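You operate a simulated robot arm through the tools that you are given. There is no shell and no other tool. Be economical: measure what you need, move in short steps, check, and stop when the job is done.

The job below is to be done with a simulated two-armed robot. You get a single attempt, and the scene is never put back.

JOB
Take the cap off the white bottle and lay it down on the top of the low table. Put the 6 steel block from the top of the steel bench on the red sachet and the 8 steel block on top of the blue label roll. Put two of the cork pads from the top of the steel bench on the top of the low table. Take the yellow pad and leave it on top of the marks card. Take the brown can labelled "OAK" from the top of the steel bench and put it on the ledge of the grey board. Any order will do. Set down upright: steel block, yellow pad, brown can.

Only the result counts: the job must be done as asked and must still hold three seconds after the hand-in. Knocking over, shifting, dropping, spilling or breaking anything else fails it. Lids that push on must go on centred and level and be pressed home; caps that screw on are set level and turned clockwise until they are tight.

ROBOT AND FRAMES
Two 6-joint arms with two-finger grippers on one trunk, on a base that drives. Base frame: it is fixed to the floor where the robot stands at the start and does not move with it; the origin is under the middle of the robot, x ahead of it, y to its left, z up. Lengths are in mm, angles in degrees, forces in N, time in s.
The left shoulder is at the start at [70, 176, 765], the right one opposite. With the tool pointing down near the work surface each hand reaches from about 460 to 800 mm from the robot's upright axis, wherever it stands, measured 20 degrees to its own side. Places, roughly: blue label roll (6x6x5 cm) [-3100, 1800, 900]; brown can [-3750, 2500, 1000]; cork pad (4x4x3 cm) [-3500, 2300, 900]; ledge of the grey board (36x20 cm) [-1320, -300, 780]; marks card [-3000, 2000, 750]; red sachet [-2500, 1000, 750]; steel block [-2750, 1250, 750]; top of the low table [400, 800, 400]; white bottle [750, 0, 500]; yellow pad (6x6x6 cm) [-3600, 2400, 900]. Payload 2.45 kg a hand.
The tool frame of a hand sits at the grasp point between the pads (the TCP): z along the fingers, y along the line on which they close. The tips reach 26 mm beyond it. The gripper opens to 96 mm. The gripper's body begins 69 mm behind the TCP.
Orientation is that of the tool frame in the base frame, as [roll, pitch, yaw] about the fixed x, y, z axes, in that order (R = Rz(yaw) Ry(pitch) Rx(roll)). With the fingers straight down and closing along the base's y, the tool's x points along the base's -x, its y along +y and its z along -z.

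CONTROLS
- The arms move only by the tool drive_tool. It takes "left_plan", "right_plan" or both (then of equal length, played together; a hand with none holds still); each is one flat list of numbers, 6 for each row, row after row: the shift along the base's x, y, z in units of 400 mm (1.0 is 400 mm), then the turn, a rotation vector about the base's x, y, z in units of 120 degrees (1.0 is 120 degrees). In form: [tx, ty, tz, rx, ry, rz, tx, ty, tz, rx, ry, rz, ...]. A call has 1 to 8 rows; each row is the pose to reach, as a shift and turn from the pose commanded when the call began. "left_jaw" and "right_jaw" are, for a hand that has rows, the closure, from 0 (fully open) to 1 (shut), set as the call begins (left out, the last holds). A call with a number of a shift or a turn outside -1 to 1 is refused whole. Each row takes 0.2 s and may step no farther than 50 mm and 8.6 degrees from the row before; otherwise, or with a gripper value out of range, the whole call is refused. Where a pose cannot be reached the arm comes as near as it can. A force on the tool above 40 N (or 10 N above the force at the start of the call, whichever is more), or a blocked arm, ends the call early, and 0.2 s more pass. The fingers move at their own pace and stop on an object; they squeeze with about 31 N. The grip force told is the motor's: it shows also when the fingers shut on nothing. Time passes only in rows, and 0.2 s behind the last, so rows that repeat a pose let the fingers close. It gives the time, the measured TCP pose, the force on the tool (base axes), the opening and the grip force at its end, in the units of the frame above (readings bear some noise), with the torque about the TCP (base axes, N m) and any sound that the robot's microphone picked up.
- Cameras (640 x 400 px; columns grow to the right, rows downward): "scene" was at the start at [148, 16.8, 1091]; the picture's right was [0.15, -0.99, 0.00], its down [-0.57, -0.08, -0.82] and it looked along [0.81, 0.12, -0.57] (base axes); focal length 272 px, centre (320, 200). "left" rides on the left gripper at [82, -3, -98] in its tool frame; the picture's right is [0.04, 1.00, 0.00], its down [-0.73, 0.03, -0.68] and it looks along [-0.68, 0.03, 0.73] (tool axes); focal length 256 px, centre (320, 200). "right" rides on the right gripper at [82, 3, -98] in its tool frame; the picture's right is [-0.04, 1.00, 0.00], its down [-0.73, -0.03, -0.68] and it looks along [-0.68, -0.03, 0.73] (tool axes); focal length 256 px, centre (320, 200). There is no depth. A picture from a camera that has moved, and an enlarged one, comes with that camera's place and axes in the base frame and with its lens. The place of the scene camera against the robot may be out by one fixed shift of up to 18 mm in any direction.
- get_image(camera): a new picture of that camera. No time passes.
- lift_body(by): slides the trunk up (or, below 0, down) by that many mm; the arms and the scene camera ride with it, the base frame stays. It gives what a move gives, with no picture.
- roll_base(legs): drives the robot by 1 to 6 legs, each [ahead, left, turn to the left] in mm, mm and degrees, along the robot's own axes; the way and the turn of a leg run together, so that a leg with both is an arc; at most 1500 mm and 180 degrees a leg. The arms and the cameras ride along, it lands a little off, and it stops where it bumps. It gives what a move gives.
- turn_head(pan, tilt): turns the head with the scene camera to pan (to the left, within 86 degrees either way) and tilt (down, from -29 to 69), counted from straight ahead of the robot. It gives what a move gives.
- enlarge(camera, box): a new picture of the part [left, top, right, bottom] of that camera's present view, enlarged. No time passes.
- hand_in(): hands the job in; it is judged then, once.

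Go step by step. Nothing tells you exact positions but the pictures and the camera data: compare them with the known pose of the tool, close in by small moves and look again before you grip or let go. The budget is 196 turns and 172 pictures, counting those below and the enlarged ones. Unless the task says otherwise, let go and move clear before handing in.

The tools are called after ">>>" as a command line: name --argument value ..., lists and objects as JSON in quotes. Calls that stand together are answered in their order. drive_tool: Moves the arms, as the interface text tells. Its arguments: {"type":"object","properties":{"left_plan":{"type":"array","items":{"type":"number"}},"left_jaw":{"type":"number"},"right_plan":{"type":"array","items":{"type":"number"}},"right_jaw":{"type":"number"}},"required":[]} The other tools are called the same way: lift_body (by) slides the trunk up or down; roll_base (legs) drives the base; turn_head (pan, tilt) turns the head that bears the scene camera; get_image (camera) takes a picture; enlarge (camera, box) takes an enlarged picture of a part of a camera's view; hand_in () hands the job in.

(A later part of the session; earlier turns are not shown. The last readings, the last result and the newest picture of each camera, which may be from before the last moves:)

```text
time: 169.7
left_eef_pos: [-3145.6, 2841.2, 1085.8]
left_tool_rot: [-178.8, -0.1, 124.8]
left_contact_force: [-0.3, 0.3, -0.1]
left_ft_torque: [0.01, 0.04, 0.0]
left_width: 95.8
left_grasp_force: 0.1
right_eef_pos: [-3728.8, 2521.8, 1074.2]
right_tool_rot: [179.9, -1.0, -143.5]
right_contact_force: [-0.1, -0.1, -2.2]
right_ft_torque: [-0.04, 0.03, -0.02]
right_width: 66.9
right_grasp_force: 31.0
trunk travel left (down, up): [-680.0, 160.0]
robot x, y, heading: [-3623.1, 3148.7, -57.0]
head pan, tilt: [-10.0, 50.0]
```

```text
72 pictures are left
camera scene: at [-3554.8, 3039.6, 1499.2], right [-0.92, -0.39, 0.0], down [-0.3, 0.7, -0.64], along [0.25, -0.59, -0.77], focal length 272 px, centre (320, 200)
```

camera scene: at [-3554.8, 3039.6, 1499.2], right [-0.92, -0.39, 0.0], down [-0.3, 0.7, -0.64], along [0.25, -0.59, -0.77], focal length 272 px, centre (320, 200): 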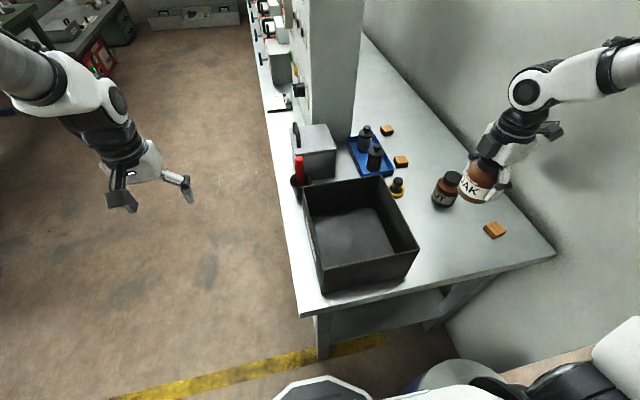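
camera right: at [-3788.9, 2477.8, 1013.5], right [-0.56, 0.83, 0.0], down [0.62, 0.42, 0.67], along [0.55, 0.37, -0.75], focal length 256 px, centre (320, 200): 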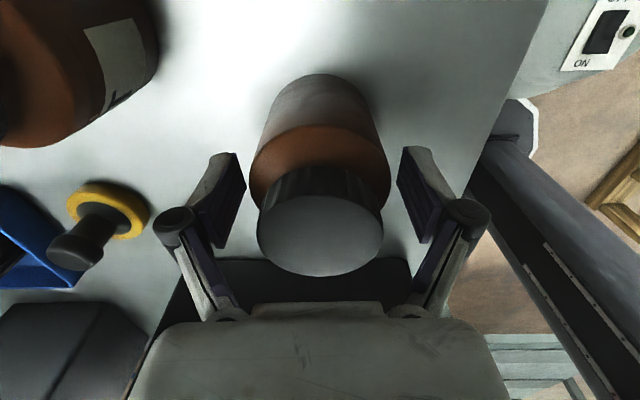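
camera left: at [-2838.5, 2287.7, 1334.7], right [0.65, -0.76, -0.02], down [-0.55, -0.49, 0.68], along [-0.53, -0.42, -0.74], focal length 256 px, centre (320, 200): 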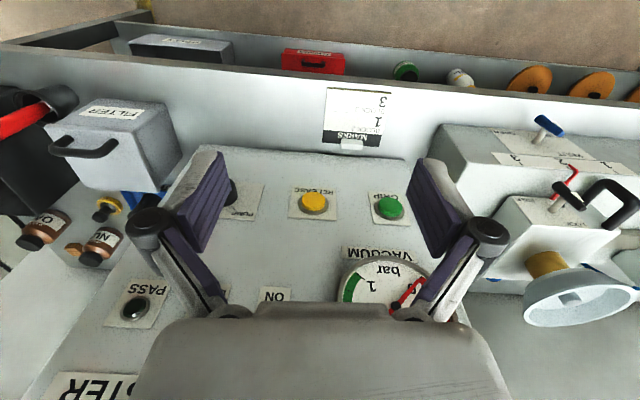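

OAK is held. The left hand can't reach a cork from here, so I'll raise a bit, tuck the can in, and go round to the front of the bench for a cork pad.

>>> lift_body --by 100

>>> drive_tool --right_plan '[0.09, 0.036, 0, 0, 0, 0, 0.18, 0.072, 0, 0, 0, 0, 0.27, 0.108, 0, 0, 0, 0, 0.36, 0.144, 0, 0, 0, 0]'

>>> roll_base --legs '[[0, 450, 0], [0, 0, -90], [0, 500, 0]]'

>>> turn_head --pan 10 --tilt 50

>>> get_image --camera "scene"

>>> get_image --camera "left"

```text
time: 171.1
left_eef_pos: [-3145.3, 2840.1, 1184.7]
left_tool_rot: [-178.8, -0.1, 125.0]
left_contact_force: [0.7, 0.0, 0.8]
left_ft_torque: [0.01, 0.0, -0.05]
left_width: 96.1
left_grasp_force: 0.2
right_eef_pos: [-3728.6, 2520.2, 1173.5]
right_tool_rot: [180.0, -1.0, -143.6]
right_contact_force: [0.2, 0.1, -1.8]
right_ft_torque: [0.0, 0.05, 0.01]
right_width: 67.1
right_grasp_force: 30.8
trunk travel left (down, up): [-780.0, 60.0]
robot x, y, heading: [-3621.3, 3145.7, -57.1]
head pan, tilt: [-10.0, 50.0]
```

```text
time: 172.1
left_eef_pos: [-3141.4, 2841.6, 1184.7]
left_tool_rot: [-178.6, 0.0, 124.9]
left_contact_force: [0.1, 0.6, 0.5]
left_ft_torque: [-0.03, 0.03, -0.01]
left_width: 96.0
left_grasp_force: 0.1
right_eef_pos: [-3578.3, 2580.2, 1173.8]
right_tool_rot: [179.9, -1.0, -143.5]
right_contact_force: [0.5, 0.4, -1.8]
right_ft_torque: [0.01, 0.07, -0.01]
right_width: 67.2
right_grasp_force: 30.9
trunk travel left (down, up): [-780.0, 60.0]
robot x, y, heading: [-3624.5, 3148.8, -57.1]
head pan, tilt: [-10.0, 50.0]
```

```text
time: 181.2
left_eef_pos: [-3291.5, 2489.2, 1185.9]
left_tool_rot: [-178.9, -0.1, 34.1]
left_contact_force: [-0.3, -0.1, -0.2]
left_ft_torque: [0.01, -0.04, -0.03]
left_width: 95.9
left_grasp_force: 0.1
right_eef_pos: [-3548.2, 2928.7, 1172.9]
right_tool_rot: [179.8, -0.9, 125.6]
right_contact_force: [-0.7, -0.1, -1.8]
right_ft_torque: [0.01, -0.05, -0.02]
right_width: 67.1
right_grasp_force: 30.9
trunk travel left (down, up): [-780.0, 60.0]
robot x, y, heading: [-2975.7, 2962.8, -147.8]
head pan, tilt: [-10.0, 50.0]
```

```text
time: 182.0
left_eef_pos: [-3290.8, 2488.7, 1184.3]
left_tool_rot: [-178.8, -0.1, 34.2]
left_contact_force: [0.0, 0.1, 0.2]
left_ft_torque: [0.01, 0.01, 0.04]
left_width: 96.1
left_grasp_force: 0.1
right_eef_pos: [-3547.6, 2928.0, 1173.5]
right_tool_rot: [179.9, -1.0, 125.6]
right_contact_force: [-0.2, -1.0, -2.3]
right_ft_torque: [-0.02, 0.04, 0.02]
right_width: 67.1
right_grasp_force: 31.6
trunk travel left (down, up): [-780.0, 60.0]
robot x, y, heading: [-2977.8, 2962.3, -148.0]
head pan, tilt: [10.0, 50.0]
```

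```text
71 pictures are left
camera scene: at [-3066.3, 2885.7, 1599.1], right [-0.67, 0.74, 0.0], down [0.57, 0.51, -0.64], along [-0.48, -0.43, -0.77], focal length 272 px, centre (320, 200)
```

scene: 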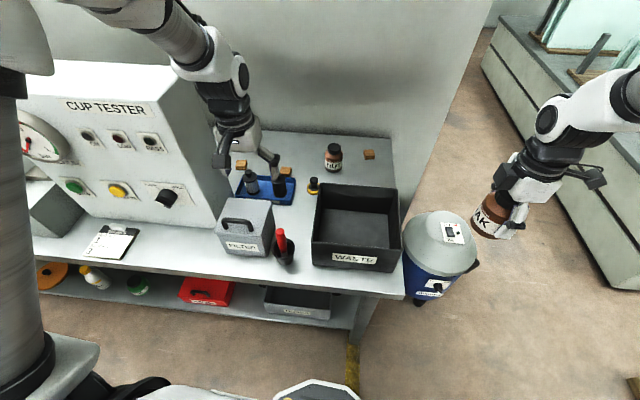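

```text
70 pictures are left
camera left: at [-3223.1, 2533.3, 1284.8], right [0.59, -0.81, -0.02], down [-0.58, -0.45, 0.68], along [-0.55, -0.39, -0.74], focal length 256 px, centre (320, 200)
```

left: 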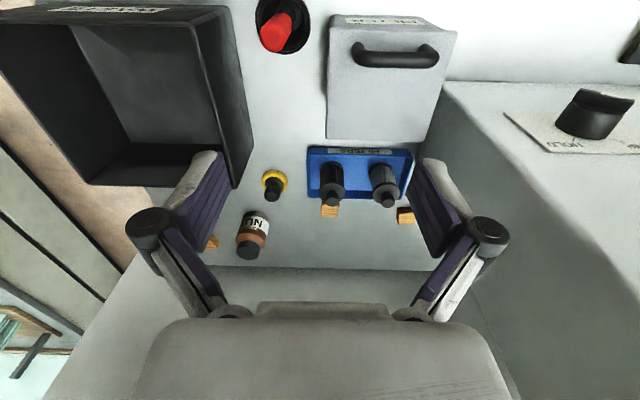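

The view is good: cork B is near (-3555, 2268) and the bench top is at about z 840. I'll shift left and close in, raising the can and lowering the trunk a little.

>>> drive_tool --right_plan '[0, 0, 0.1, 0, 0, 0, 0, 0, 0.2, 0, 0, 0, 0, 0, 0.3, 0, 0, 0]'

>>> roll_base --legs '[[0, 100, 0], [112, 0, 0]]'

>>> lift_body --by -120

>>> get_image --camera "left"

```text
time: 182.8
left_eef_pos: [-3291.8, 2488.8, 1183.9]
left_tool_rot: [-178.7, -0.1, 34.1]
left_contact_force: [-0.4, -0.8, -0.3]
left_ft_torque: [0.04, -0.02, -0.03]
left_width: 96.3
left_grasp_force: 0.1
right_eef_pos: [-3546.5, 2927.8, 1291.8]
right_tool_rot: [179.8, -0.9, 125.6]
right_contact_force: [-0.8, 1.2, -1.6]
right_ft_torque: [0.01, -0.01, -0.01]
right_width: 67.0
right_grasp_force: 31.0
trunk travel left (down, up): [-780.0, 60.0]
robot x, y, heading: [-2978.6, 2966.4, -148.0]
head pan, tilt: [10.0, 50.0]
```

```text
time: 184.8
left_eef_pos: [-3326.6, 2342.9, 1185.8]
left_tool_rot: [-178.8, 0.0, 34.4]
left_contact_force: [-0.5, 0.0, -0.1]
left_ft_torque: [-0.01, 0.01, 0.0]
left_width: 95.9
left_grasp_force: 0.1
right_eef_pos: [-3584.9, 2782.3, 1294.0]
right_tool_rot: [179.9, -1.2, 125.8]
right_contact_force: [1.1, -0.2, -1.2]
right_ft_torque: [0.03, 0.05, -0.03]
right_width: 67.2
right_grasp_force: 31.0
trunk travel left (down, up): [-780.0, 60.0]
robot x, y, heading: [-3018.3, 2819.0, -147.6]
head pan, tilt: [10.0, 50.0]
```

```text
time: 186.3
left_eef_pos: [-3329.9, 2342.7, 1065.1]
left_tool_rot: [-178.8, -0.1, 34.3]
left_contact_force: [-0.4, 0.1, -0.6]
left_ft_torque: [-0.03, -0.03, 0.0]
left_width: 96.2
left_grasp_force: 0.1
right_eef_pos: [-3587.9, 2783.0, 1172.9]
right_tool_rot: [179.9, -0.9, 125.8]
right_contact_force: [0.7, 0.8, -1.5]
right_ft_torque: [-0.03, 0.03, -0.01]
right_width: 67.1
right_grasp_force: 31.8
trunk travel left (down, up): [-660.0, 180.0]
robot x, y, heading: [-3018.6, 2817.1, -147.6]
head pan, tilt: [10.0, 50.0]
```

```text
69 pictures are left
camera left: at [-3262.1, 2389.6, 1165.1], right [0.6, -0.8, -0.02], down [-0.58, -0.45, 0.68], along [-0.55, -0.39, -0.74], focal length 256 px, centre (320, 200)
```

left: 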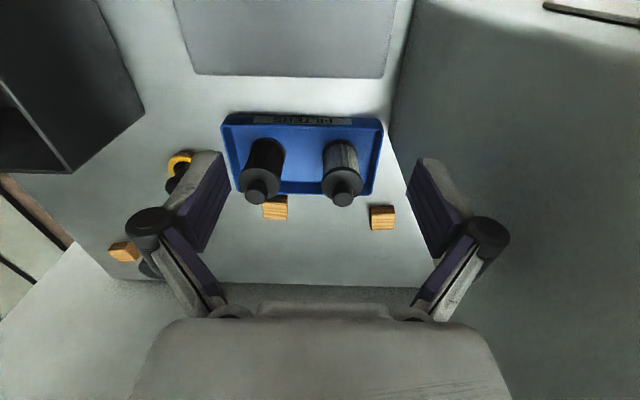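

Cork B is at about (-3553, 2276). I'll move the left hand over it at height, then partway down.

>>> drive_tool --left_plan '[-0.11, -0.033, 0, 0, 0, 0, -0.22, -0.067, 0, 0, 0, 0, -0.33, -0.1, 0, 0, 0, 0, -0.44, -0.133, 0, 0, 0, 0, -0.5575, -0.1675, 0, 0, 0, 0, -0.5575, -0.1675, -0.11, 0, 0, 0, -0.5575, -0.1675, -0.22, 0, 0, 0]'

>>> get_image --camera "left"

```text
time: 187.9
left_eef_pos: [-3553.4, 2276.1, 976.0]
left_tool_rot: [-178.8, -0.2, 34.3]
left_contact_force: [0.3, -0.6, -1.1]
left_ft_torque: [0.01, -0.01, 0.01]
left_width: 95.8
left_grasp_force: 0.1
right_eef_pos: [-3588.2, 2783.4, 1171.5]
right_tool_rot: [179.8, -1.1, 125.9]
right_contact_force: [-1.6, 0.3, -1.9]
right_ft_torque: [0.03, -0.03, 0.04]
right_width: 67.2
right_grasp_force: 31.3
trunk travel left (down, up): [-660.0, 180.0]
robot x, y, heading: [-3015.6, 2816.1, -147.6]
head pan, tilt: [10.0, 50.0]
```

```text
68 pictures are left
camera left: at [-3485.6, 2322.3, 1076.2], right [0.6, -0.8, -0.02], down [-0.58, -0.45, 0.68], along [-0.55, -0.39, -0.74], focal length 256 px, centre (320, 200)
```

left: 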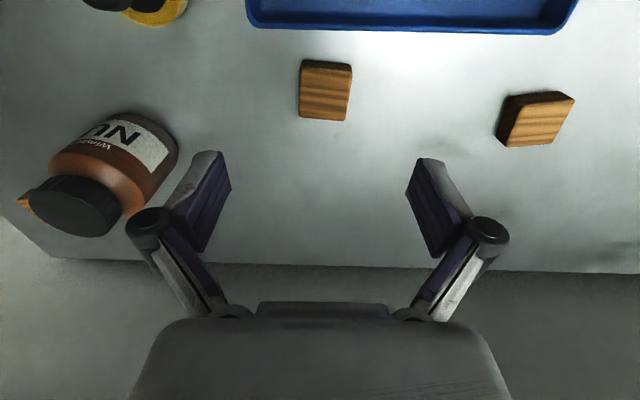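

It's well aligned. I'll descend to the bench around the cork.

>>> drive_tool --left_plan '[0.004, -0.002, -0.1, 0, 0, 0, 0.007, -0.004, -0.2, 0, 0, 0, 0.007, -0.004, -0.235, 0, 0, 0, 0.007, -0.004, -0.25, 0, 0, 0, 0.007, -0.004, -0.262, 0, 0, 0]'

>>> get_image --camera "left"

```text
time: 189.1
left_eef_pos: [-3551.0, 2273.9, 871.3]
left_tool_rot: [-178.7, -0.1, 34.4]
left_contact_force: [-0.1, 0.1, 0.5]
left_ft_torque: [0.01, 0.02, 0.05]
left_width: 96.1
left_grasp_force: 0.1
right_eef_pos: [-3587.3, 2782.5, 1172.0]
right_tool_rot: [179.8, -0.9, 125.8]
right_contact_force: [0.6, 0.3, -2.4]
right_ft_torque: [0.0, 0.03, 0.0]
right_width: 67.0
right_grasp_force: 31.0
trunk travel left (down, up): [-660.0, 180.0]
robot x, y, heading: [-3014.8, 2815.9, -147.5]
head pan, tilt: [10.0, 50.0]
```

```text
67 pictures are left
camera left: at [-3482.9, 2320.1, 970.7], right [0.6, -0.8, -0.02], down [-0.58, -0.45, 0.68], along [-0.55, -0.39, -0.74], focal length 256 px, centre (320, 200)
```

left: 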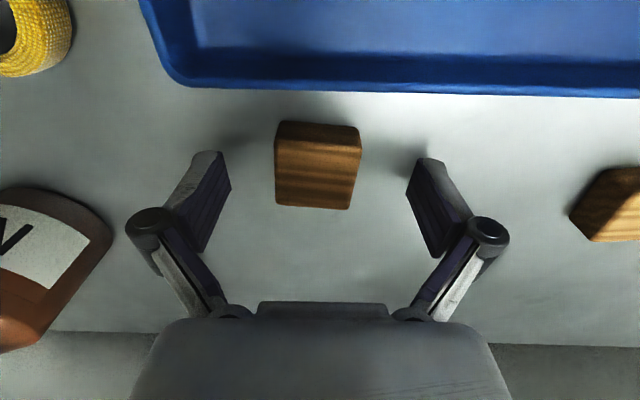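

>>> drive_tool --left_plan '[0, 0, -0.005, 0, 0, 0, 0, 0, -0.005, 0, 0, 0, 0, 0, -0.005, 0, 0, 0]' --left_jaw 1

>>> drive_tool --left_plan '[0, 0, 0.1, 0, 0, 0, 0, 0, 0.22, 0, 0, 0, 0, 0, 0.34, 0, 0, 0, 0, 0, 0.46, 0, 0, 0, 0.1, 0.03, 0.5, 0, 0, 0, 0.2, 0.06, 0.5, 0, 0, 0, 0.3, 0.09, 0.5, 0, 0, 0, 0.4, 0.12, 0.5, 0, 0, 0]'

>>> get_image --camera "left"

```text
time: 190.0
left_eef_pos: [-3548.7, 2271.0, 875.8]
left_tool_rot: [-178.9, 0.5, 34.4]
left_contact_force: [7.6, 0.6, 16.9]
left_ft_torque: [-0.2, -0.6, 0.11]
left_width: 38.2
left_grasp_force: 31.2
right_eef_pos: [-3585.2, 2784.5, 1172.2]
right_tool_rot: [-180.0, -0.9, 125.7]
right_contact_force: [0.2, -0.4, -1.8]
right_ft_torque: [-0.02, 0.02, 0.01]
right_width: 67.0
right_grasp_force: 30.9
trunk travel left (down, up): [-660.0, 180.0]
robot x, y, heading: [-3019.6, 2820.1, -147.5]
head pan, tilt: [10.0, 50.0]
stopped in row 3 (left hand): the force on the tool passed its limit at 41 N (the readings are from after the stop); the commanded pose is now the measured one
```

```text
time: 191.8
left_eef_pos: [-3389.1, 2320.0, 1072.7]
left_tool_rot: [-178.8, 0.4, 34.3]
left_contact_force: [0.4, 0.8, 0.4]
left_ft_torque: [0.0, -0.01, 0.02]
left_width: 37.7
left_grasp_force: 31.6
right_eef_pos: [-3585.2, 2784.0, 1173.0]
right_tool_rot: [179.9, -1.1, 125.8]
right_contact_force: [-0.9, -0.2, -2.3]
right_ft_torque: [-0.02, 0.04, -0.02]
right_width: 67.2
right_grasp_force: 31.3
trunk travel left (down, up): [-660.0, 180.0]
robot x, y, heading: [-3015.8, 2816.1, -147.9]
head pan, tilt: [10.0, 50.0]
```

```text
66 pictures are left
camera left: at [-3321.1, 2367.9, 1171.6], right [0.6, -0.8, -0.02], down [-0.58, -0.45, 0.68], along [-0.56, -0.4, -0.73], focal length 256 px, centre (320, 200)
```

left: 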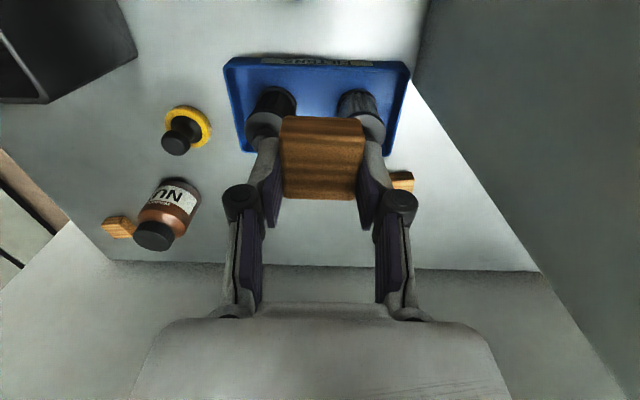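

The cork is held in the left hand and OAK in the right. I'll back off the bench and slide along toward the grey board.

>>> roll_base --legs '[[-500, 0, 0], [0, 1500, 0], [0, 1500, 0], [-50, 400, 0]]'

>>> turn_head --pan 0 --tilt 35

>>> get_image --camera "scene"

```text
time: 210.8
left_eef_pos: [-1241.3, -282.2, 1071.8]
left_tool_rot: [-178.8, 0.3, 30.6]
left_contact_force: [0.1, 0.1, -1.1]
left_ft_torque: [0.0, 0.01, 0.05]
left_width: 37.9
left_grasp_force: 31.0
right_eef_pos: [-1406.8, 191.8, 1171.5]
right_tool_rot: [179.9, -0.8, 122.1]
right_contact_force: [0.0, 0.4, -2.6]
right_ft_torque: [0.01, -0.01, -0.02]
right_width: 66.8
right_grasp_force: 30.6
trunk travel left (down, up): [-660.0, 180.0]
robot x, y, heading: [-834.3, 188.2, -151.4]
head pan, tilt: [10.0, 50.0]
```

```text
time: 211.6
left_eef_pos: [-1240.9, -282.8, 1071.7]
left_tool_rot: [-178.8, 0.3, 30.6]
left_contact_force: [1.2, 0.0, -0.5]
left_ft_torque: [0.0, -0.01, -0.03]
left_width: 37.9
left_grasp_force: 30.7
right_eef_pos: [-1407.2, 190.7, 1172.5]
right_tool_rot: [179.9, -1.0, 122.2]
right_contact_force: [0.0, -0.6, -2.1]
right_ft_torque: [0.02, 0.02, -0.03]
right_width: 66.6
right_grasp_force: 30.8
trunk travel left (down, up): [-660.0, 180.0]
robot x, y, heading: [-835.8, 187.3, -151.6]
head pan, tilt: [0.0, 35.0]
```

```text
65 pictures are left
camera scene: at [-946.2, 125.6, 1500.7], right [-0.48, 0.88, 0.0], down [0.5, 0.28, -0.82], along [-0.72, -0.39, -0.57], focal length 272 px, centre (320, 200)
```

scene: 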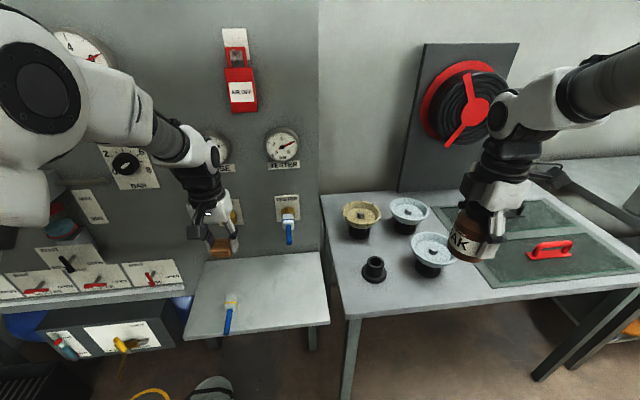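

The ledge is the white shelf under the gauge board, near (-1315, -285). I'll slide left so it lies before my right hand, and look again.

>>> roll_base --legs '[[0, 320, 0]]'

>>> get_image --camera "scene"

>>> get_image --camera "left"

```text
time: 213.7
left_eef_pos: [-1091.1, -562.8, 1070.8]
left_tool_rot: [-178.9, 0.3, 30.2]
left_contact_force: [-0.3, -1.0, 0.0]
left_ft_torque: [0.0, 0.02, -0.02]
left_width: 38.1
left_grasp_force: 31.0
right_eef_pos: [-1254.1, -87.4, 1172.0]
right_tool_rot: [180.0, -0.9, 121.7]
right_contact_force: [0.7, 0.7, -2.1]
right_ft_torque: [0.02, -0.01, 0.0]
right_width: 67.0
right_grasp_force: 30.5
trunk travel left (down, up): [-660.0, 180.0]
robot x, y, heading: [-680.1, -93.2, -152.0]
head pan, tilt: [0.0, 35.0]
```

```text
64 pictures are left
camera scene: at [-794.3, -155.3, 1500.8], right [-0.47, 0.88, 0.0], down [0.51, 0.27, -0.82], along [-0.72, -0.39, -0.57], focal length 272 px, centre (320, 200)
```

scene: 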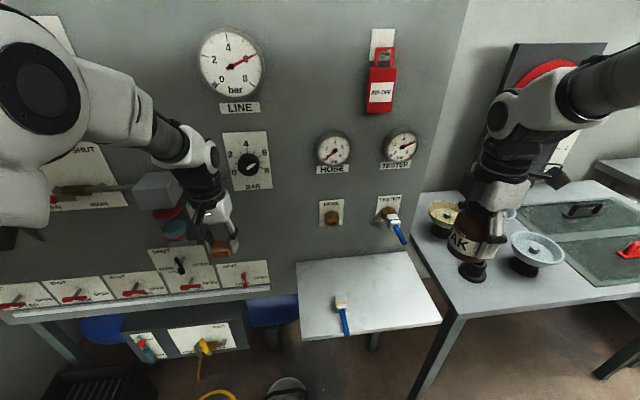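

```text
63 pictures are left
camera left: at [-1020.3, -520.9, 1170.5], right [0.54, -0.84, -0.02], down [-0.61, -0.4, 0.68], along [-0.58, -0.35, -0.73], focal length 256 px, centre (320, 200)
```

left: 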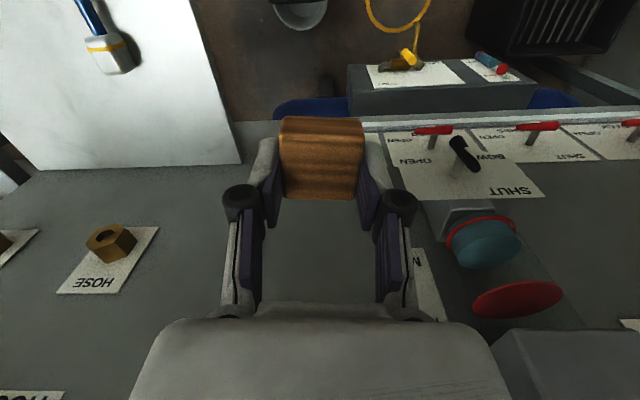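

A brush lies at the ledge's left, so I'll put OAK on the clear part near (-1327, -234). The ledge is about z 757.

>>> drive_tool --right_plan '[-0.046, -0.092, -0.02, 0, 0, 0, -0.092, -0.184, -0.04, 0, 0, 0, -0.138, -0.276, -0.06, 0, 0, 0, -0.1825, -0.3675, -0.08, 0, 0, 0, -0.1825, -0.3675, -0.2, 0, 0, 0, -0.1825, -0.3675, -0.32, 0, 0, 0, -0.1825, -0.3675, -0.44, 0, 0, 0, -0.1825, -0.3675, -0.56, 0, 0, 0]'

>>> get_image --camera "scene"

>>> get_image --camera "right"

```text
time: 215.5
left_eef_pos: [-1094.1, -563.5, 1069.9]
left_tool_rot: [-178.9, 0.3, 30.2]
left_contact_force: [-0.6, 0.7, -0.4]
left_ft_torque: [0.02, 0.0, -0.05]
left_width: 37.9
left_grasp_force: 30.6
right_eef_pos: [-1327.4, -233.9, 946.4]
right_tool_rot: [179.9, -0.9, 121.7]
right_contact_force: [0.3, 0.5, -2.3]
right_ft_torque: [-0.02, -0.02, 0.01]
right_width: 66.9
right_grasp_force: 30.7
trunk travel left (down, up): [-660.0, 180.0]
robot x, y, heading: [-678.6, -96.2, -152.0]
head pan, tilt: [0.0, 35.0]
```

```text
62 pictures are left
camera scene: at [-795.3, -156.4, 1500.7], right [-0.47, 0.88, 0.0], down [0.51, 0.27, -0.82], along [-0.72, -0.39, -0.57], focal length 272 px, centre (320, 200)
```

scene: 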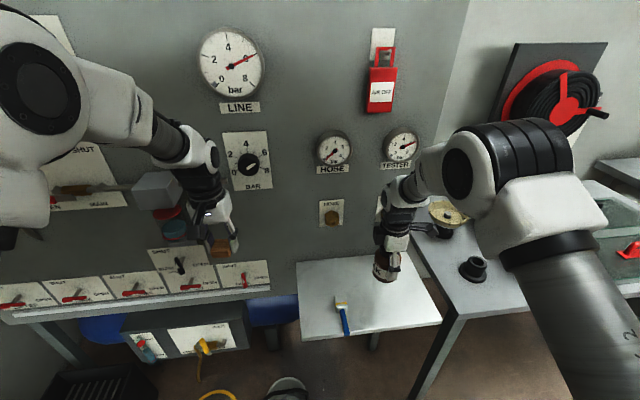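

```text
61 pictures are left
camera right: at [-1367.9, -165.8, 1045.0], right [0.87, 0.49, 0.0], down [0.36, -0.65, 0.67], along [0.33, -0.58, -0.75], focal length 256 px, centre (320, 200)
```

right: 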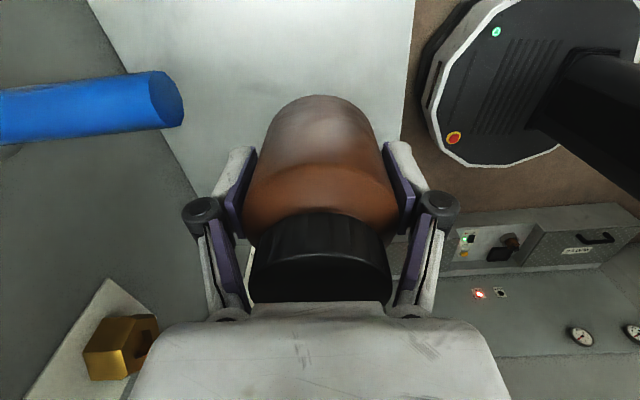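

The landing point is 90 mm in from the front edge. I'll lower until it touches.

>>> drive_tool --right_plan '[0, 0, -0.1, 0, 0, 0, 0, 0, -0.2, 0, 0, 0, 0, 0, -0.29, 0, 0, 0, 0, 0, -0.305, 0, 0, 0, 0, 0, -0.315, 0, 0, 0]'

>>> get_image --camera "scene"

```text
time: 216.7
left_eef_pos: [-1090.5, -563.0, 1071.2]
left_tool_rot: [-178.8, 0.3, 30.2]
left_contact_force: [0.2, 0.0, -0.1]
left_ft_torque: [0.0, -0.02, 0.02]
left_width: 38.1
left_grasp_force: 31.2
right_eef_pos: [-1325.8, -235.5, 825.3]
right_tool_rot: [-179.9, -1.0, 121.7]
right_contact_force: [-0.7, -1.0, 17.8]
right_ft_torque: [0.0, 0.04, -0.03]
right_width: 67.1
right_grasp_force: 30.6
trunk travel left (down, up): [-660.0, 180.0]
robot x, y, heading: [-680.6, -93.1, -151.7]
head pan, tilt: [0.0, 35.0]
```

```text
60 pictures are left
camera scene: at [-791.7, -155.6, 1501.4], right [-0.47, 0.88, 0.0], down [0.5, 0.27, -0.82], along [-0.72, -0.39, -0.57], focal length 272 px, centre (320, 200)
```

scene: 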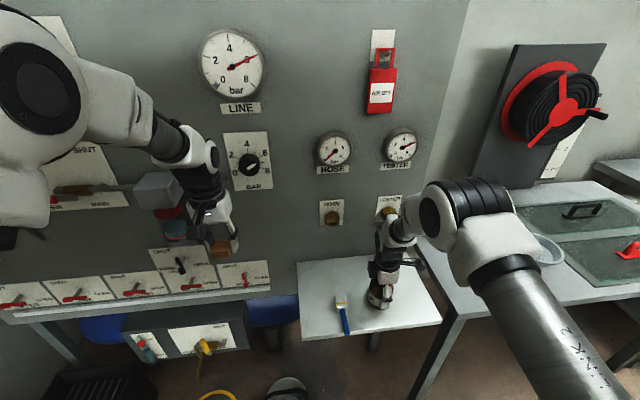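

OAK is touching the ledge. I'll relax the pressure, open and rise.

>>> drive_tool --right_plan '[0, 0, 0.008, 0, 0, 0, 0, 0, 0.008, 0, 0, 0]'

>>> drive_tool --right_plan '[0, 0, 0, 0, 0, 0, 0, 0, 0, 0, 0, 0, 0, 0, 0.1, 0, 0, 0, 0, 0, 0.22, 0, 0, 0, 0, 0, 0.34, 0, 0, 0, 0, 0, 0.46, 0, 0, 0, 0, 0, 0.58, 0, 0, 0, 0.06, 0.02, 0.7, 0, 0, 0]' --right_jaw 0.1

>>> get_image --camera "scene"

```text
time: 217.3
left_eef_pos: [-1091.7, -562.9, 1070.1]
left_tool_rot: [-178.9, 0.3, 30.2]
left_contact_force: [-0.2, -0.3, 0.1]
left_ft_torque: [0.02, 0.02, -0.03]
left_width: 38.2
left_grasp_force: 30.6
right_eef_pos: [-1324.5, -235.6, 825.0]
right_tool_rot: [179.8, -1.1, 121.7]
right_contact_force: [0.4, -0.8, 1.7]
right_ft_torque: [-0.09, 0.13, -0.03]
right_width: 66.8
right_grasp_force: 31.2
trunk travel left (down, up): [-660.0, 180.0]
robot x, y, heading: [-680.2, -93.2, -152.0]
head pan, tilt: [0.0, 35.0]
```

```text
refused: row 8 steps farther than a row can; nothing moved
```

```text
59 pictures are left
camera scene: at [-793.4, -156.1, 1500.7], right [-0.47, 0.88, 0.0], down [0.51, 0.27, -0.82], along [-0.72, -0.39, -0.57], focal length 272 px, centre (320, 200)
```

scene: 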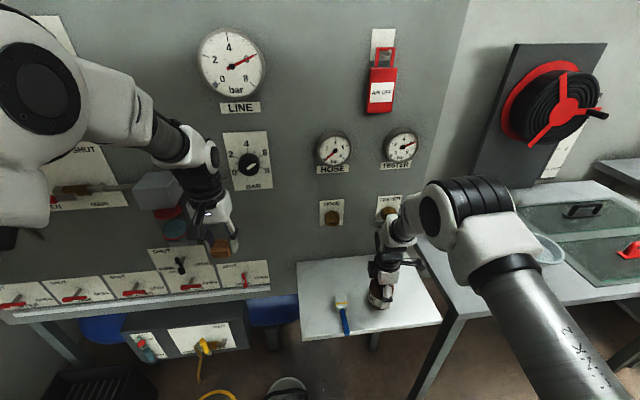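

>>> drive_tool --right_plan '[0, 0, 0, 0, 0, 0, 0, 0, 0, 0, 0, 0, 0, 0, 0.1, 0, 0, 0, 0, 0, 0.22, 0, 0, 0, 0, 0, 0.34, 0, 0, 0, 0, 0, 0.46, 0, 0, 0, 0, 0, 0.58, 0, 0, 0, 0, 0, 0.7, 0, 0, 0]' --right_jaw 0.1

>>> get_image --camera "scene"

```text
time: 219.1
left_eef_pos: [-1090.0, -564.4, 1071.2]
left_tool_rot: [-178.8, 0.4, 30.2]
left_contact_force: [0.2, -0.4, -0.5]
left_ft_torque: [-0.03, 0.05, 0.04]
left_width: 38.0
left_grasp_force: 31.4
right_eef_pos: [-1324.8, -234.3, 1105.6]
right_tool_rot: [179.9, -1.0, 121.7]
right_contact_force: [-0.2, -1.5, 0.0]
right_ft_torque: [-0.07, 0.04, 0.0]
right_width: 86.7
right_grasp_force: 0.1
trunk travel left (down, up): [-660.0, 180.0]
robot x, y, heading: [-682.4, -98.2, -151.8]
head pan, tilt: [0.0, 35.0]
```

```text
58 pictures are left
camera scene: at [-792.1, -155.5, 1500.9], right [-0.47, 0.88, 0.0], down [0.5, 0.27, -0.82], along [-0.72, -0.39, -0.57], focal length 272 px, centre (320, 200)
```

scene: 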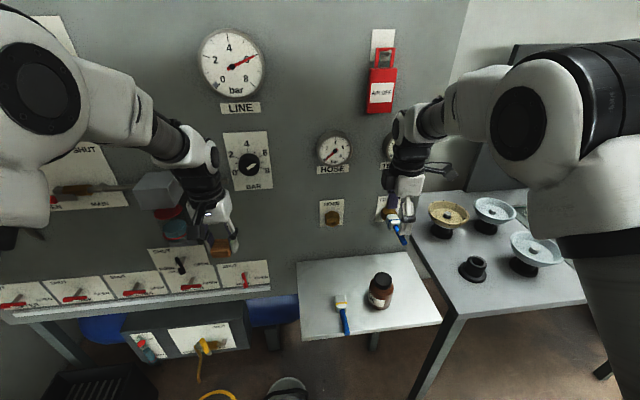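

OAK stands on the ledge. Next I drive to the low table's left part, turning the open way round, to lay down the cork.

>>> roll_base --legs '[[-672, 170, 0], [0, 0, -170]]'

>>> turn_head --pan 15 --tilt 50

>>> get_image --camera "scene"

```text
time: 229.8
left_eef_pos: [289.1, 603.8, 1071.3]
left_tool_rot: [-178.9, 0.3, -139.2]
left_contact_force: [0.9, -0.4, 0.3]
left_ft_torque: [0.02, 0.0, 0.0]
left_width: 38.1
left_grasp_force: 30.6
right_eef_pos: [583.4, 324.3, 1105.3]
right_tool_rot: [179.8, -1.0, -47.6]
right_contact_force: [0.8, -0.5, 0.2]
right_ft_torque: [0.01, 0.01, -0.01]
right_width: 86.4
right_grasp_force: 0.1
trunk travel left (down, up): [-660.0, 180.0]
robot x, y, heading: [-29.8, 66.1, 38.7]
head pan, tilt: [0.0, 35.0]
```

```text
time: 230.5
left_eef_pos: [290.5, 603.1, 1070.6]
left_tool_rot: [-178.9, 0.3, -139.1]
left_contact_force: [0.1, 0.5, -0.2]
left_ft_torque: [0.04, 0.02, -0.01]
left_width: 37.8
left_grasp_force: 31.1
right_eef_pos: [582.9, 323.9, 1105.8]
right_tool_rot: [179.9, -1.0, -47.6]
right_contact_force: [0.6, -0.8, -0.7]
right_ft_torque: [0.0, 0.0, 0.05]
right_width: 86.6
right_grasp_force: 0.0
trunk travel left (down, up): [-660.0, 180.0]
robot x, y, heading: [-25.1, 67.3, 39.1]
head pan, tilt: [15.0, 50.0]
```

```text
57 pictures are left
camera scene: at [70.5, 164.3, 1479.1], right [0.81, -0.59, 0.0], down [-0.45, -0.62, -0.64], along [0.38, 0.52, -0.77], focal length 272 px, centre (320, 200)
```

scene: 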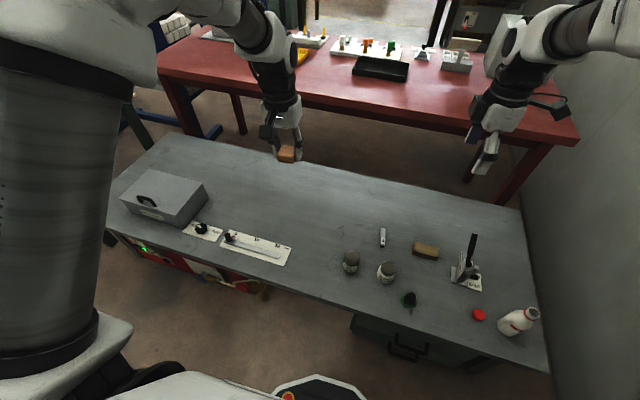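

The low table is ahead, everything in order. I'll lower the trunk and bring the cork over the free area right of the ruler plate.

>>> lift_body --by -350

>>> drive_tool --left_plan '[0.1, 0, -0.05, 0, 0, 0, 0.2, 0, -0.12, 0, 0, 0, 0.2, 0, -0.24, 0, 0, 0, 0.2, 0, -0.36, 0, 0, 0, 0.2, 0, -0.48, 0, 0, 0]'

>>> get_image --camera "left"

```text
time: 234.0
left_eef_pos: [289.4, 604.2, 719.7]
left_tool_rot: [-178.9, 0.2, -139.1]
left_contact_force: [-0.1, -0.6, 0.7]
left_ft_torque: [0.02, -0.02, -0.01]
left_width: 38.0
left_grasp_force: 31.1
right_eef_pos: [582.3, 324.7, 754.7]
right_tool_rot: [179.9, -1.0, -47.5]
right_contact_force: [0.1, -0.8, -0.3]
right_ft_torque: [0.0, 0.02, -0.01]
right_width: 86.2
right_grasp_force: 0.1
trunk travel left (down, up): [-310.0, 530.0]
robot x, y, heading: [-26.0, 66.0, 38.9]
head pan, tilt: [15.0, 50.0]
```

```text
time: 235.2
left_eef_pos: [370.7, 604.7, 528.9]
left_tool_rot: [-178.9, 0.3, -139.1]
left_contact_force: [-0.4, -0.2, 0.0]
left_ft_torque: [0.02, 0.0, -0.03]
left_width: 38.1
left_grasp_force: 30.5
right_eef_pos: [583.3, 324.0, 754.0]
right_tool_rot: [179.8, -1.0, -47.6]
right_contact_force: [0.4, -0.1, 0.5]
right_ft_torque: [0.01, 0.03, -0.02]
right_width: 86.4
right_grasp_force: 0.0
trunk travel left (down, up): [-310.0, 530.0]
robot x, y, heading: [-21.2, 67.3, 38.8]
head pan, tilt: [15.0, 50.0]
```

```text
56 pictures are left
camera left: at [311.5, 549.3, 627.8], right [-0.68, 0.73, -0.02], down [0.52, 0.51, 0.68], along [0.51, 0.46, -0.73], focal length 256 px, centre (320, 200)
```

left: 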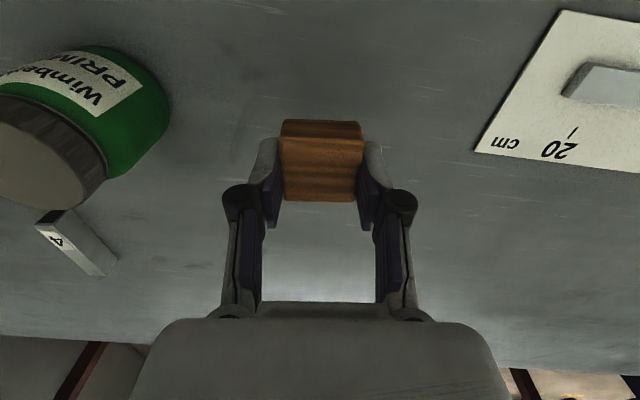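

>>> drive_tool --left_plan '[0, 0, -0.09, 0, 0, 0, 0, 0, -0.115, 0, 0, 0, 0, 0, -0.125, 0, 0, 0, 0, 0, -0.132, 0, 0, 0]'

>>> drive_tool --left_plan '[0, 0, 0.004, 0, 0, 0, 0, 0, 0.004, 0, 0, 0, 0, 0, 0.004, 0, 0, 0, 0, 0, 0.08, 0, 0, 0, 0, 0, 0.2, 0, 0, 0, 0, 0, 0.32, 0, 0, 0, 0, 0, 0.44, 0, 0, 0, 0, 0, 0.56, 0, 0, 0]' --left_jaw 0.3

>>> get_image --camera "left"

```text
time: 236.2
left_eef_pos: [369.7, 604.8, 476.1]
left_tool_rot: [-178.9, 0.4, -139.1]
left_contact_force: [-0.2, -0.4, 1.9]
left_ft_torque: [0.03, 0.1, 0.04]
left_width: 38.0
left_grasp_force: 31.1
right_eef_pos: [582.3, 324.0, 755.6]
right_tool_rot: [179.9, -1.0, -47.6]
right_contact_force: [0.4, -0.4, -0.2]
right_ft_torque: [0.03, 0.01, 0.0]
right_width: 86.2
right_grasp_force: 0.1
trunk travel left (down, up): [-310.0, 530.0]
robot x, y, heading: [-23.0, 64.9, 39.1]
head pan, tilt: [15.0, 50.0]
```

```text
time: 238.0
left_eef_pos: [367.5, 606.0, 700.9]
left_tool_rot: [-178.9, 0.4, -139.1]
left_contact_force: [0.7, -0.2, 0.0]
left_ft_torque: [0.03, -0.02, -0.04]
left_width: 67.2
left_grasp_force: 0.0
right_eef_pos: [582.6, 323.0, 756.0]
right_tool_rot: [179.9, -1.0, -47.7]
right_contact_force: [-0.8, 0.0, 0.6]
right_ft_torque: [0.02, 0.0, 0.0]
right_width: 86.6
right_grasp_force: 0.3
trunk travel left (down, up): [-310.0, 530.0]
robot x, y, heading: [-23.8, 68.6, 38.9]
head pan, tilt: [15.0, 50.0]
```

```text
55 pictures are left
camera left: at [306.6, 549.9, 800.3], right [-0.68, 0.73, -0.02], down [0.52, 0.51, 0.68], along [0.51, 0.46, -0.73], focal length 256 px, centre (320, 200)
```

left: 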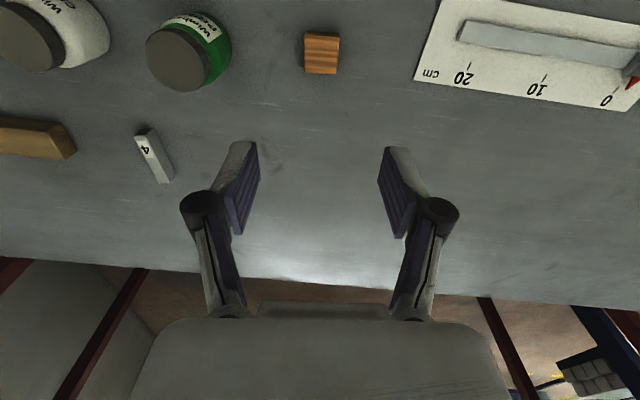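

Cork 1 lies on the low table. I'll rotate the right hand back to neutral and return to the steel bench for the yellow pad and another cork.

>>> drive_tool --right_plan '[0, 0, 0.05, 0, 0, -0.0685, 0, 0, 0.05, 0, 0, -0.137, 0, 0, 0.05, 0, 0, -0.2055, 0, 0, 0.05, 0, 0, -0.274, 0, 0, 0.05, 0, 0, -0.3425, 0, 0, 0.05, 0, 0, -0.411, 0, 0, 0.05, 0, 0, -0.4795, 0, 0, 0.05, 0, 0, -0.548]'

>>> drive_tool --right_plan '[0, 0, 0, 0, 0, -0.0685, 0, 0, 0, 0, 0, -0.137, 0, 0, 0, 0.005, 0.007, -0.2]'

>>> lift_body --by 450

>>> roll_base --legs '[[0, 0, 173.5], [300, 0, 0], [0, -1500, 0], [0, -1500, 0], [0, -774, 0]]'

>>> turn_head --pan 0 --tilt 45

>>> get_image --camera "scene"

```text
time: 239.8
left_eef_pos: [367.5, 607.6, 700.2]
left_tool_rot: [-178.8, 0.2, -139.0]
left_contact_force: [0.2, 0.1, -0.4]
left_ft_torque: [0.04, -0.01, 0.02]
left_width: 67.2
left_grasp_force: 0.3
right_eef_pos: [583.3, 324.4, 773.8]
right_tool_rot: [179.9, -1.0, -113.6]
right_contact_force: [0.3, -0.4, 0.0]
right_ft_torque: [0.0, 0.02, -0.05]
right_width: 86.7
right_grasp_force: 0.1
trunk travel left (down, up): [-310.0, 530.0]
robot x, y, heading: [-25.1, 66.5, 38.9]
head pan, tilt: [15.0, 50.0]
```

```text
time: 240.6
left_eef_pos: [368.1, 605.5, 699.4]
left_tool_rot: [-179.0, 0.3, -139.1]
left_contact_force: [0.2, 0.7, 0.3]
left_ft_torque: [-0.01, -0.02, -0.02]
left_width: 67.3
left_grasp_force: 0.1
right_eef_pos: [583.4, 324.4, 775.3]
right_tool_rot: [178.9, -1.0, -137.5]
right_contact_force: [0.6, -0.4, 1.1]
right_ft_torque: [-0.03, 0.01, -0.02]
right_width: 86.3
right_grasp_force: 0.0
trunk travel left (down, up): [-310.0, 530.0]
robot x, y, heading: [-27.2, 65.1, 39.2]
head pan, tilt: [15.0, 50.0]
```

```text
refused: 450 is not a number from -400 to 400
```

```text
time: 267.4
left_eef_pos: [-2684.0, 2651.0, 700.1]
left_tool_rot: [-178.9, 0.3, 30.8]
left_contact_force: [0.1, 0.4, -1.1]
left_ft_torque: [-0.01, 0.0, 0.01]
left_width: 67.4
left_grasp_force: 0.0
right_eef_pos: [-2846.6, 2966.6, 774.9]
right_tool_rot: [178.9, -1.0, 32.6]
right_contact_force: [-0.4, 0.3, 0.4]
right_ft_torque: [-0.04, 0.0, 0.01]
right_width: 86.5
right_grasp_force: 0.1
trunk travel left (down, up): [-310.0, 530.0]
robot x, y, heading: [-2205.1, 3116.7, -151.1]
head pan, tilt: [15.0, 50.0]
```

```text
time: 268.1
left_eef_pos: [-2684.0, 2651.2, 700.2]
left_tool_rot: [-178.9, 0.2, 30.8]
left_contact_force: [0.4, 0.1, 0.5]
left_ft_torque: [-0.02, -0.01, -0.03]
left_width: 67.2
left_grasp_force: 0.0
right_eef_pos: [-2846.9, 2966.4, 774.5]
right_tool_rot: [179.0, -0.9, 32.6]
right_contact_force: [0.3, 0.0, 0.0]
right_ft_torque: [0.0, 0.0, 0.0]
right_width: 86.4
right_grasp_force: 0.1
trunk travel left (down, up): [-310.0, 530.0]
robot x, y, heading: [-2203.5, 3111.7, -151.1]
head pan, tilt: [0.0, 45.0]
```

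```text
54 pictures are left
camera scene: at [-2308.0, 3054.3, 1136.0], right [-0.48, 0.88, 0.0], down [0.62, 0.34, -0.71], along [-0.62, -0.34, -0.71], focal length 272 px, centre (320, 200)
```

scene: 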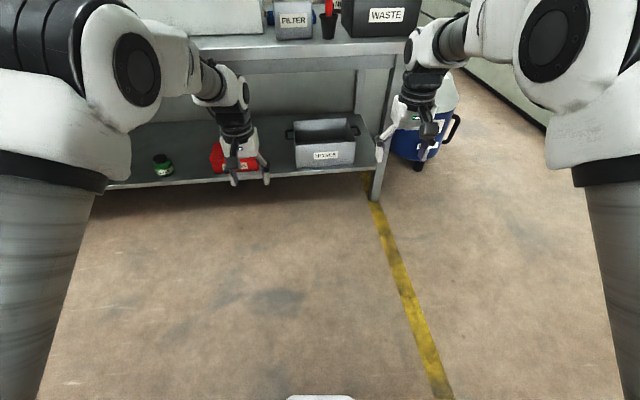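

The trunk lift was refused (400 is the limit per call), but nothing was hit on the way. I'll raise it now and close in on the bench.

>>> lift_body --by 390

>>> roll_base --legs '[[0, 0, 3.3], [822, 30, 0]]'

>>> get_image --camera "left"

>>> get_image --camera "right"

```text
time: 271.9
left_eef_pos: [-2683.1, 2651.5, 1090.4]
left_tool_rot: [-178.9, 0.3, 30.8]
left_contact_force: [0.4, 0.9, -0.1]
left_ft_torque: [-0.04, 0.02, -0.01]
left_width: 67.4
left_grasp_force: 0.1
right_eef_pos: [-2846.7, 2966.0, 1164.6]
right_tool_rot: [178.9, -1.1, 32.6]
right_contact_force: [-0.8, -0.7, -0.9]
right_ft_torque: [0.03, -0.02, -0.01]
right_width: 86.6
right_grasp_force: 0.0
trunk travel left (down, up): [-700.0, 140.0]
robot x, y, heading: [-2204.7, 3113.4, -151.1]
head pan, tilt: [0.0, 45.0]
```

```text
time: 275.5
left_eef_pos: [-3147.1, 2291.5, 1091.1]
left_tool_rot: [-179.1, -1.2, 34.8]
left_contact_force: [8.2, 7.7, 4.3]
left_ft_torque: [-1.06, 1.06, 0.1]
left_width: 67.5
left_grasp_force: 0.1
right_eef_pos: [-3335.3, 2589.4, 1164.4]
right_tool_rot: [178.8, -1.1, 36.0]
right_contact_force: [-0.5, 0.1, -0.4]
right_ft_torque: [-0.04, -0.02, -0.01]
right_width: 86.4
right_grasp_force: 0.0
trunk travel left (down, up): [-700.0, 140.0]
robot x, y, heading: [-2699.4, 2771.2, -147.7]
head pan, tilt: [0.0, 45.0]
stopped in leg 2: the force on the tool passed its limit at 215 N (the readings are from after the stop); the commanded pose is now the measured one
```

```text
53 pictures are left
camera left: at [-3081.5, 2336.2, 1192.3], right [0.6, -0.8, -0.02], down [-0.59, -0.46, 0.66], along [-0.54, -0.39, -0.75], focal length 256 px, centre (320, 200)
```

left: 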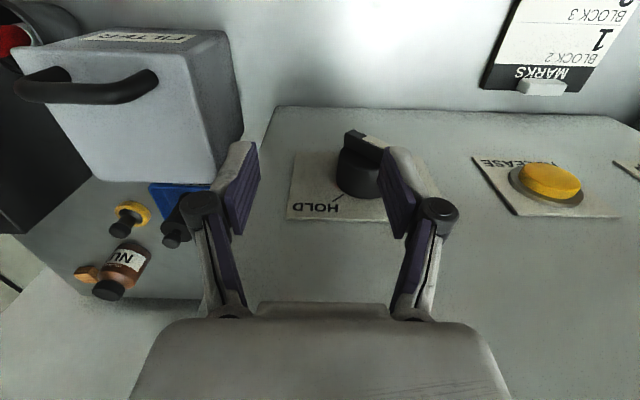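

```text
52 pictures are left
camera right: at [-3271.2, 2635.2, 1263.6], right [0.55, -0.83, 0.02], down [-0.63, -0.4, 0.67], along [-0.55, -0.38, -0.75], focal length 256 px, centre (320, 200)
```

right: 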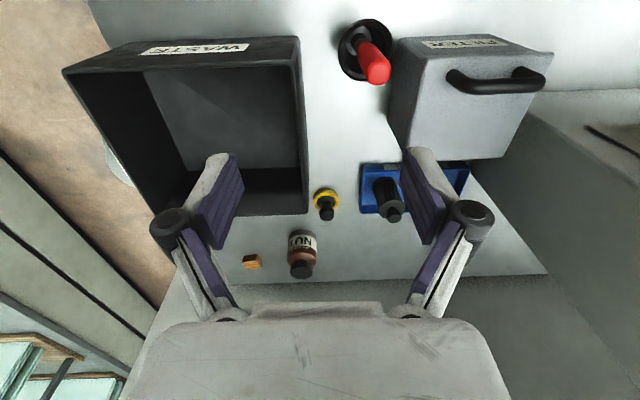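

My left hand bumped the tester's control box while I was driving, so I back off at once and move clear to the right.

>>> roll_base --legs '[[-120, 0, 0], [0, -330, 0]]'

>>> get_image --camera "scene"

```text
time: 278.5
left_eef_pos: [-3218.1, 2626.2, 1088.3]
left_tool_rot: [-178.9, -1.4, 34.5]
left_contact_force: [0.3, 1.0, -0.2]
left_ft_torque: [-0.01, 0.01, 0.0]
left_width: 66.8
left_grasp_force: 0.0
right_eef_pos: [-3405.4, 2925.6, 1162.5]
right_tool_rot: [178.8, -1.1, 35.8]
right_contact_force: [0.5, 0.3, 0.2]
right_ft_torque: [0.03, 0.0, -0.02]
right_width: 86.3
right_grasp_force: 0.1
trunk travel left (down, up): [-700.0, 140.0]
robot x, y, heading: [-2772.5, 3107.3, -147.9]
head pan, tilt: [0.0, 45.0]
```

```text
51 pictures are left
camera scene: at [-2871.3, 3042.4, 1526.0], right [-0.53, 0.85, 0.0], down [0.6, 0.38, -0.71], along [-0.6, -0.37, -0.71], focal length 272 px, centre (320, 200)
```

scene: 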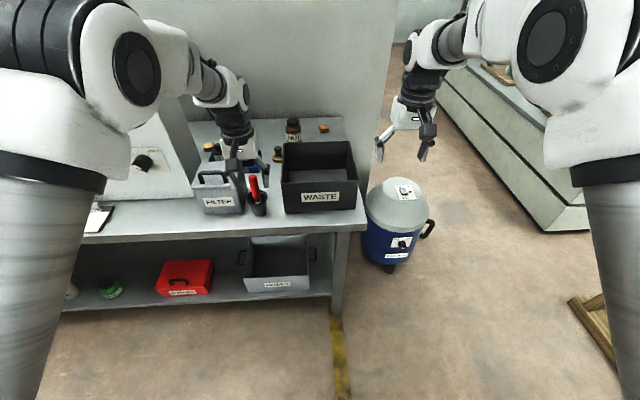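

Everything looks in place. I'll advance toward the yellow pad, which the left hand will take by its knob.

>>> roll_base --legs '[[340, 0, 0]]'

>>> lift_body --by -60

>>> get_image --camera "left"

```text
time: 280.7
left_eef_pos: [-3502.8, 2446.0, 1089.4]
left_tool_rot: [-178.9, -1.3, 34.6]
left_contact_force: [0.1, -0.4, 0.2]
left_ft_torque: [0.01, 0.0, 0.01]
left_width: 67.2
left_grasp_force: 0.1
right_eef_pos: [-3690.0, 2745.6, 1164.1]
right_tool_rot: [178.9, -1.2, 36.0]
right_contact_force: [0.0, 0.9, 1.0]
right_ft_torque: [-0.01, 0.01, 0.01]
right_width: 86.3
right_grasp_force: 0.0
trunk travel left (down, up): [-700.0, 140.0]
robot x, y, heading: [-3057.5, 2932.8, -147.5]
head pan, tilt: [0.0, 45.0]
```

```text
time: 281.7
left_eef_pos: [-3503.2, 2446.0, 1028.8]
left_tool_rot: [-178.9, -1.4, 34.4]
left_contact_force: [-0.2, -0.9, -0.2]
left_ft_torque: [-0.01, -0.01, 0.01]
left_width: 67.0
left_grasp_force: 0.1
right_eef_pos: [-3691.4, 2746.5, 1102.6]
right_tool_rot: [179.0, -1.1, 36.0]
right_contact_force: [0.1, 0.8, -0.1]
right_ft_torque: [-0.02, -0.01, 0.03]
right_width: 86.4
right_grasp_force: 0.0
trunk travel left (down, up): [-640.0, 200.0]
robot x, y, heading: [-3055.8, 2931.2, -147.8]
head pan, tilt: [0.0, 45.0]
```

```text
50 pictures are left
camera left: at [-3437.6, 2492.0, 1130.9], right [0.6, -0.8, -0.02], down [-0.59, -0.46, 0.66], along [-0.54, -0.39, -0.75], focal length 256 px, centre (320, 200)
```

left: 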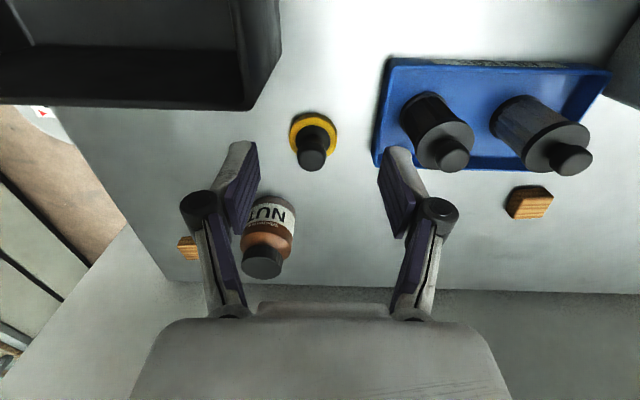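

The pad's knob is at about (-3560, 2417), with its top near z 903. I'll move over it and lower to the knob.

>>> drive_tool --left_plan '[-0.07, -0.036, -0.02, 0, 0, 0, -0.1425, -0.0725, -0.06, 0, 0, 0, -0.1425, -0.0725, -0.17, 0, 0, 0, -0.1425, -0.0725, -0.27, 0, 0, 0]'

>>> get_image --camera "left"

```text
time: 282.7
left_eef_pos: [-3561.0, 2418.2, 917.9]
left_tool_rot: [-178.8, -1.4, 34.4]
left_contact_force: [0.7, -1.0, -0.5]
left_ft_torque: [0.01, 0.03, 0.01]
left_width: 67.2
left_grasp_force: 0.1
right_eef_pos: [-3691.8, 2745.0, 1100.9]
right_tool_rot: [178.9, -1.3, 35.9]
right_contact_force: [0.0, 0.2, 0.1]
right_ft_torque: [-0.01, 0.02, -0.01]
right_width: 86.6
right_grasp_force: 0.1
trunk travel left (down, up): [-640.0, 200.0]
robot x, y, heading: [-3056.1, 2929.1, -147.6]
head pan, tilt: [0.0, 45.0]
```

```text
49 pictures are left
camera left: at [-3495.1, 2464.0, 1020.2], right [0.6, -0.8, -0.02], down [-0.59, -0.46, 0.66], along [-0.54, -0.39, -0.75], focal length 256 px, centre (320, 200)
```

left: 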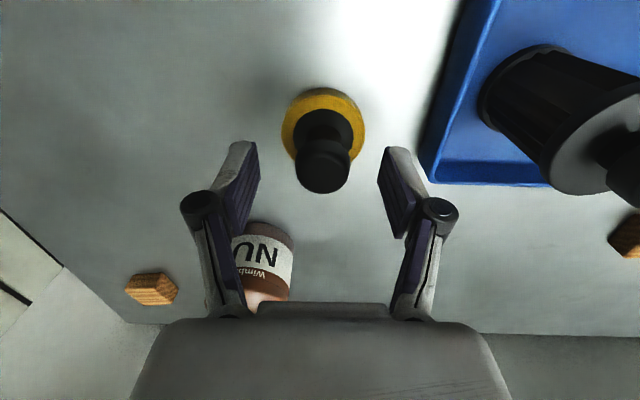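

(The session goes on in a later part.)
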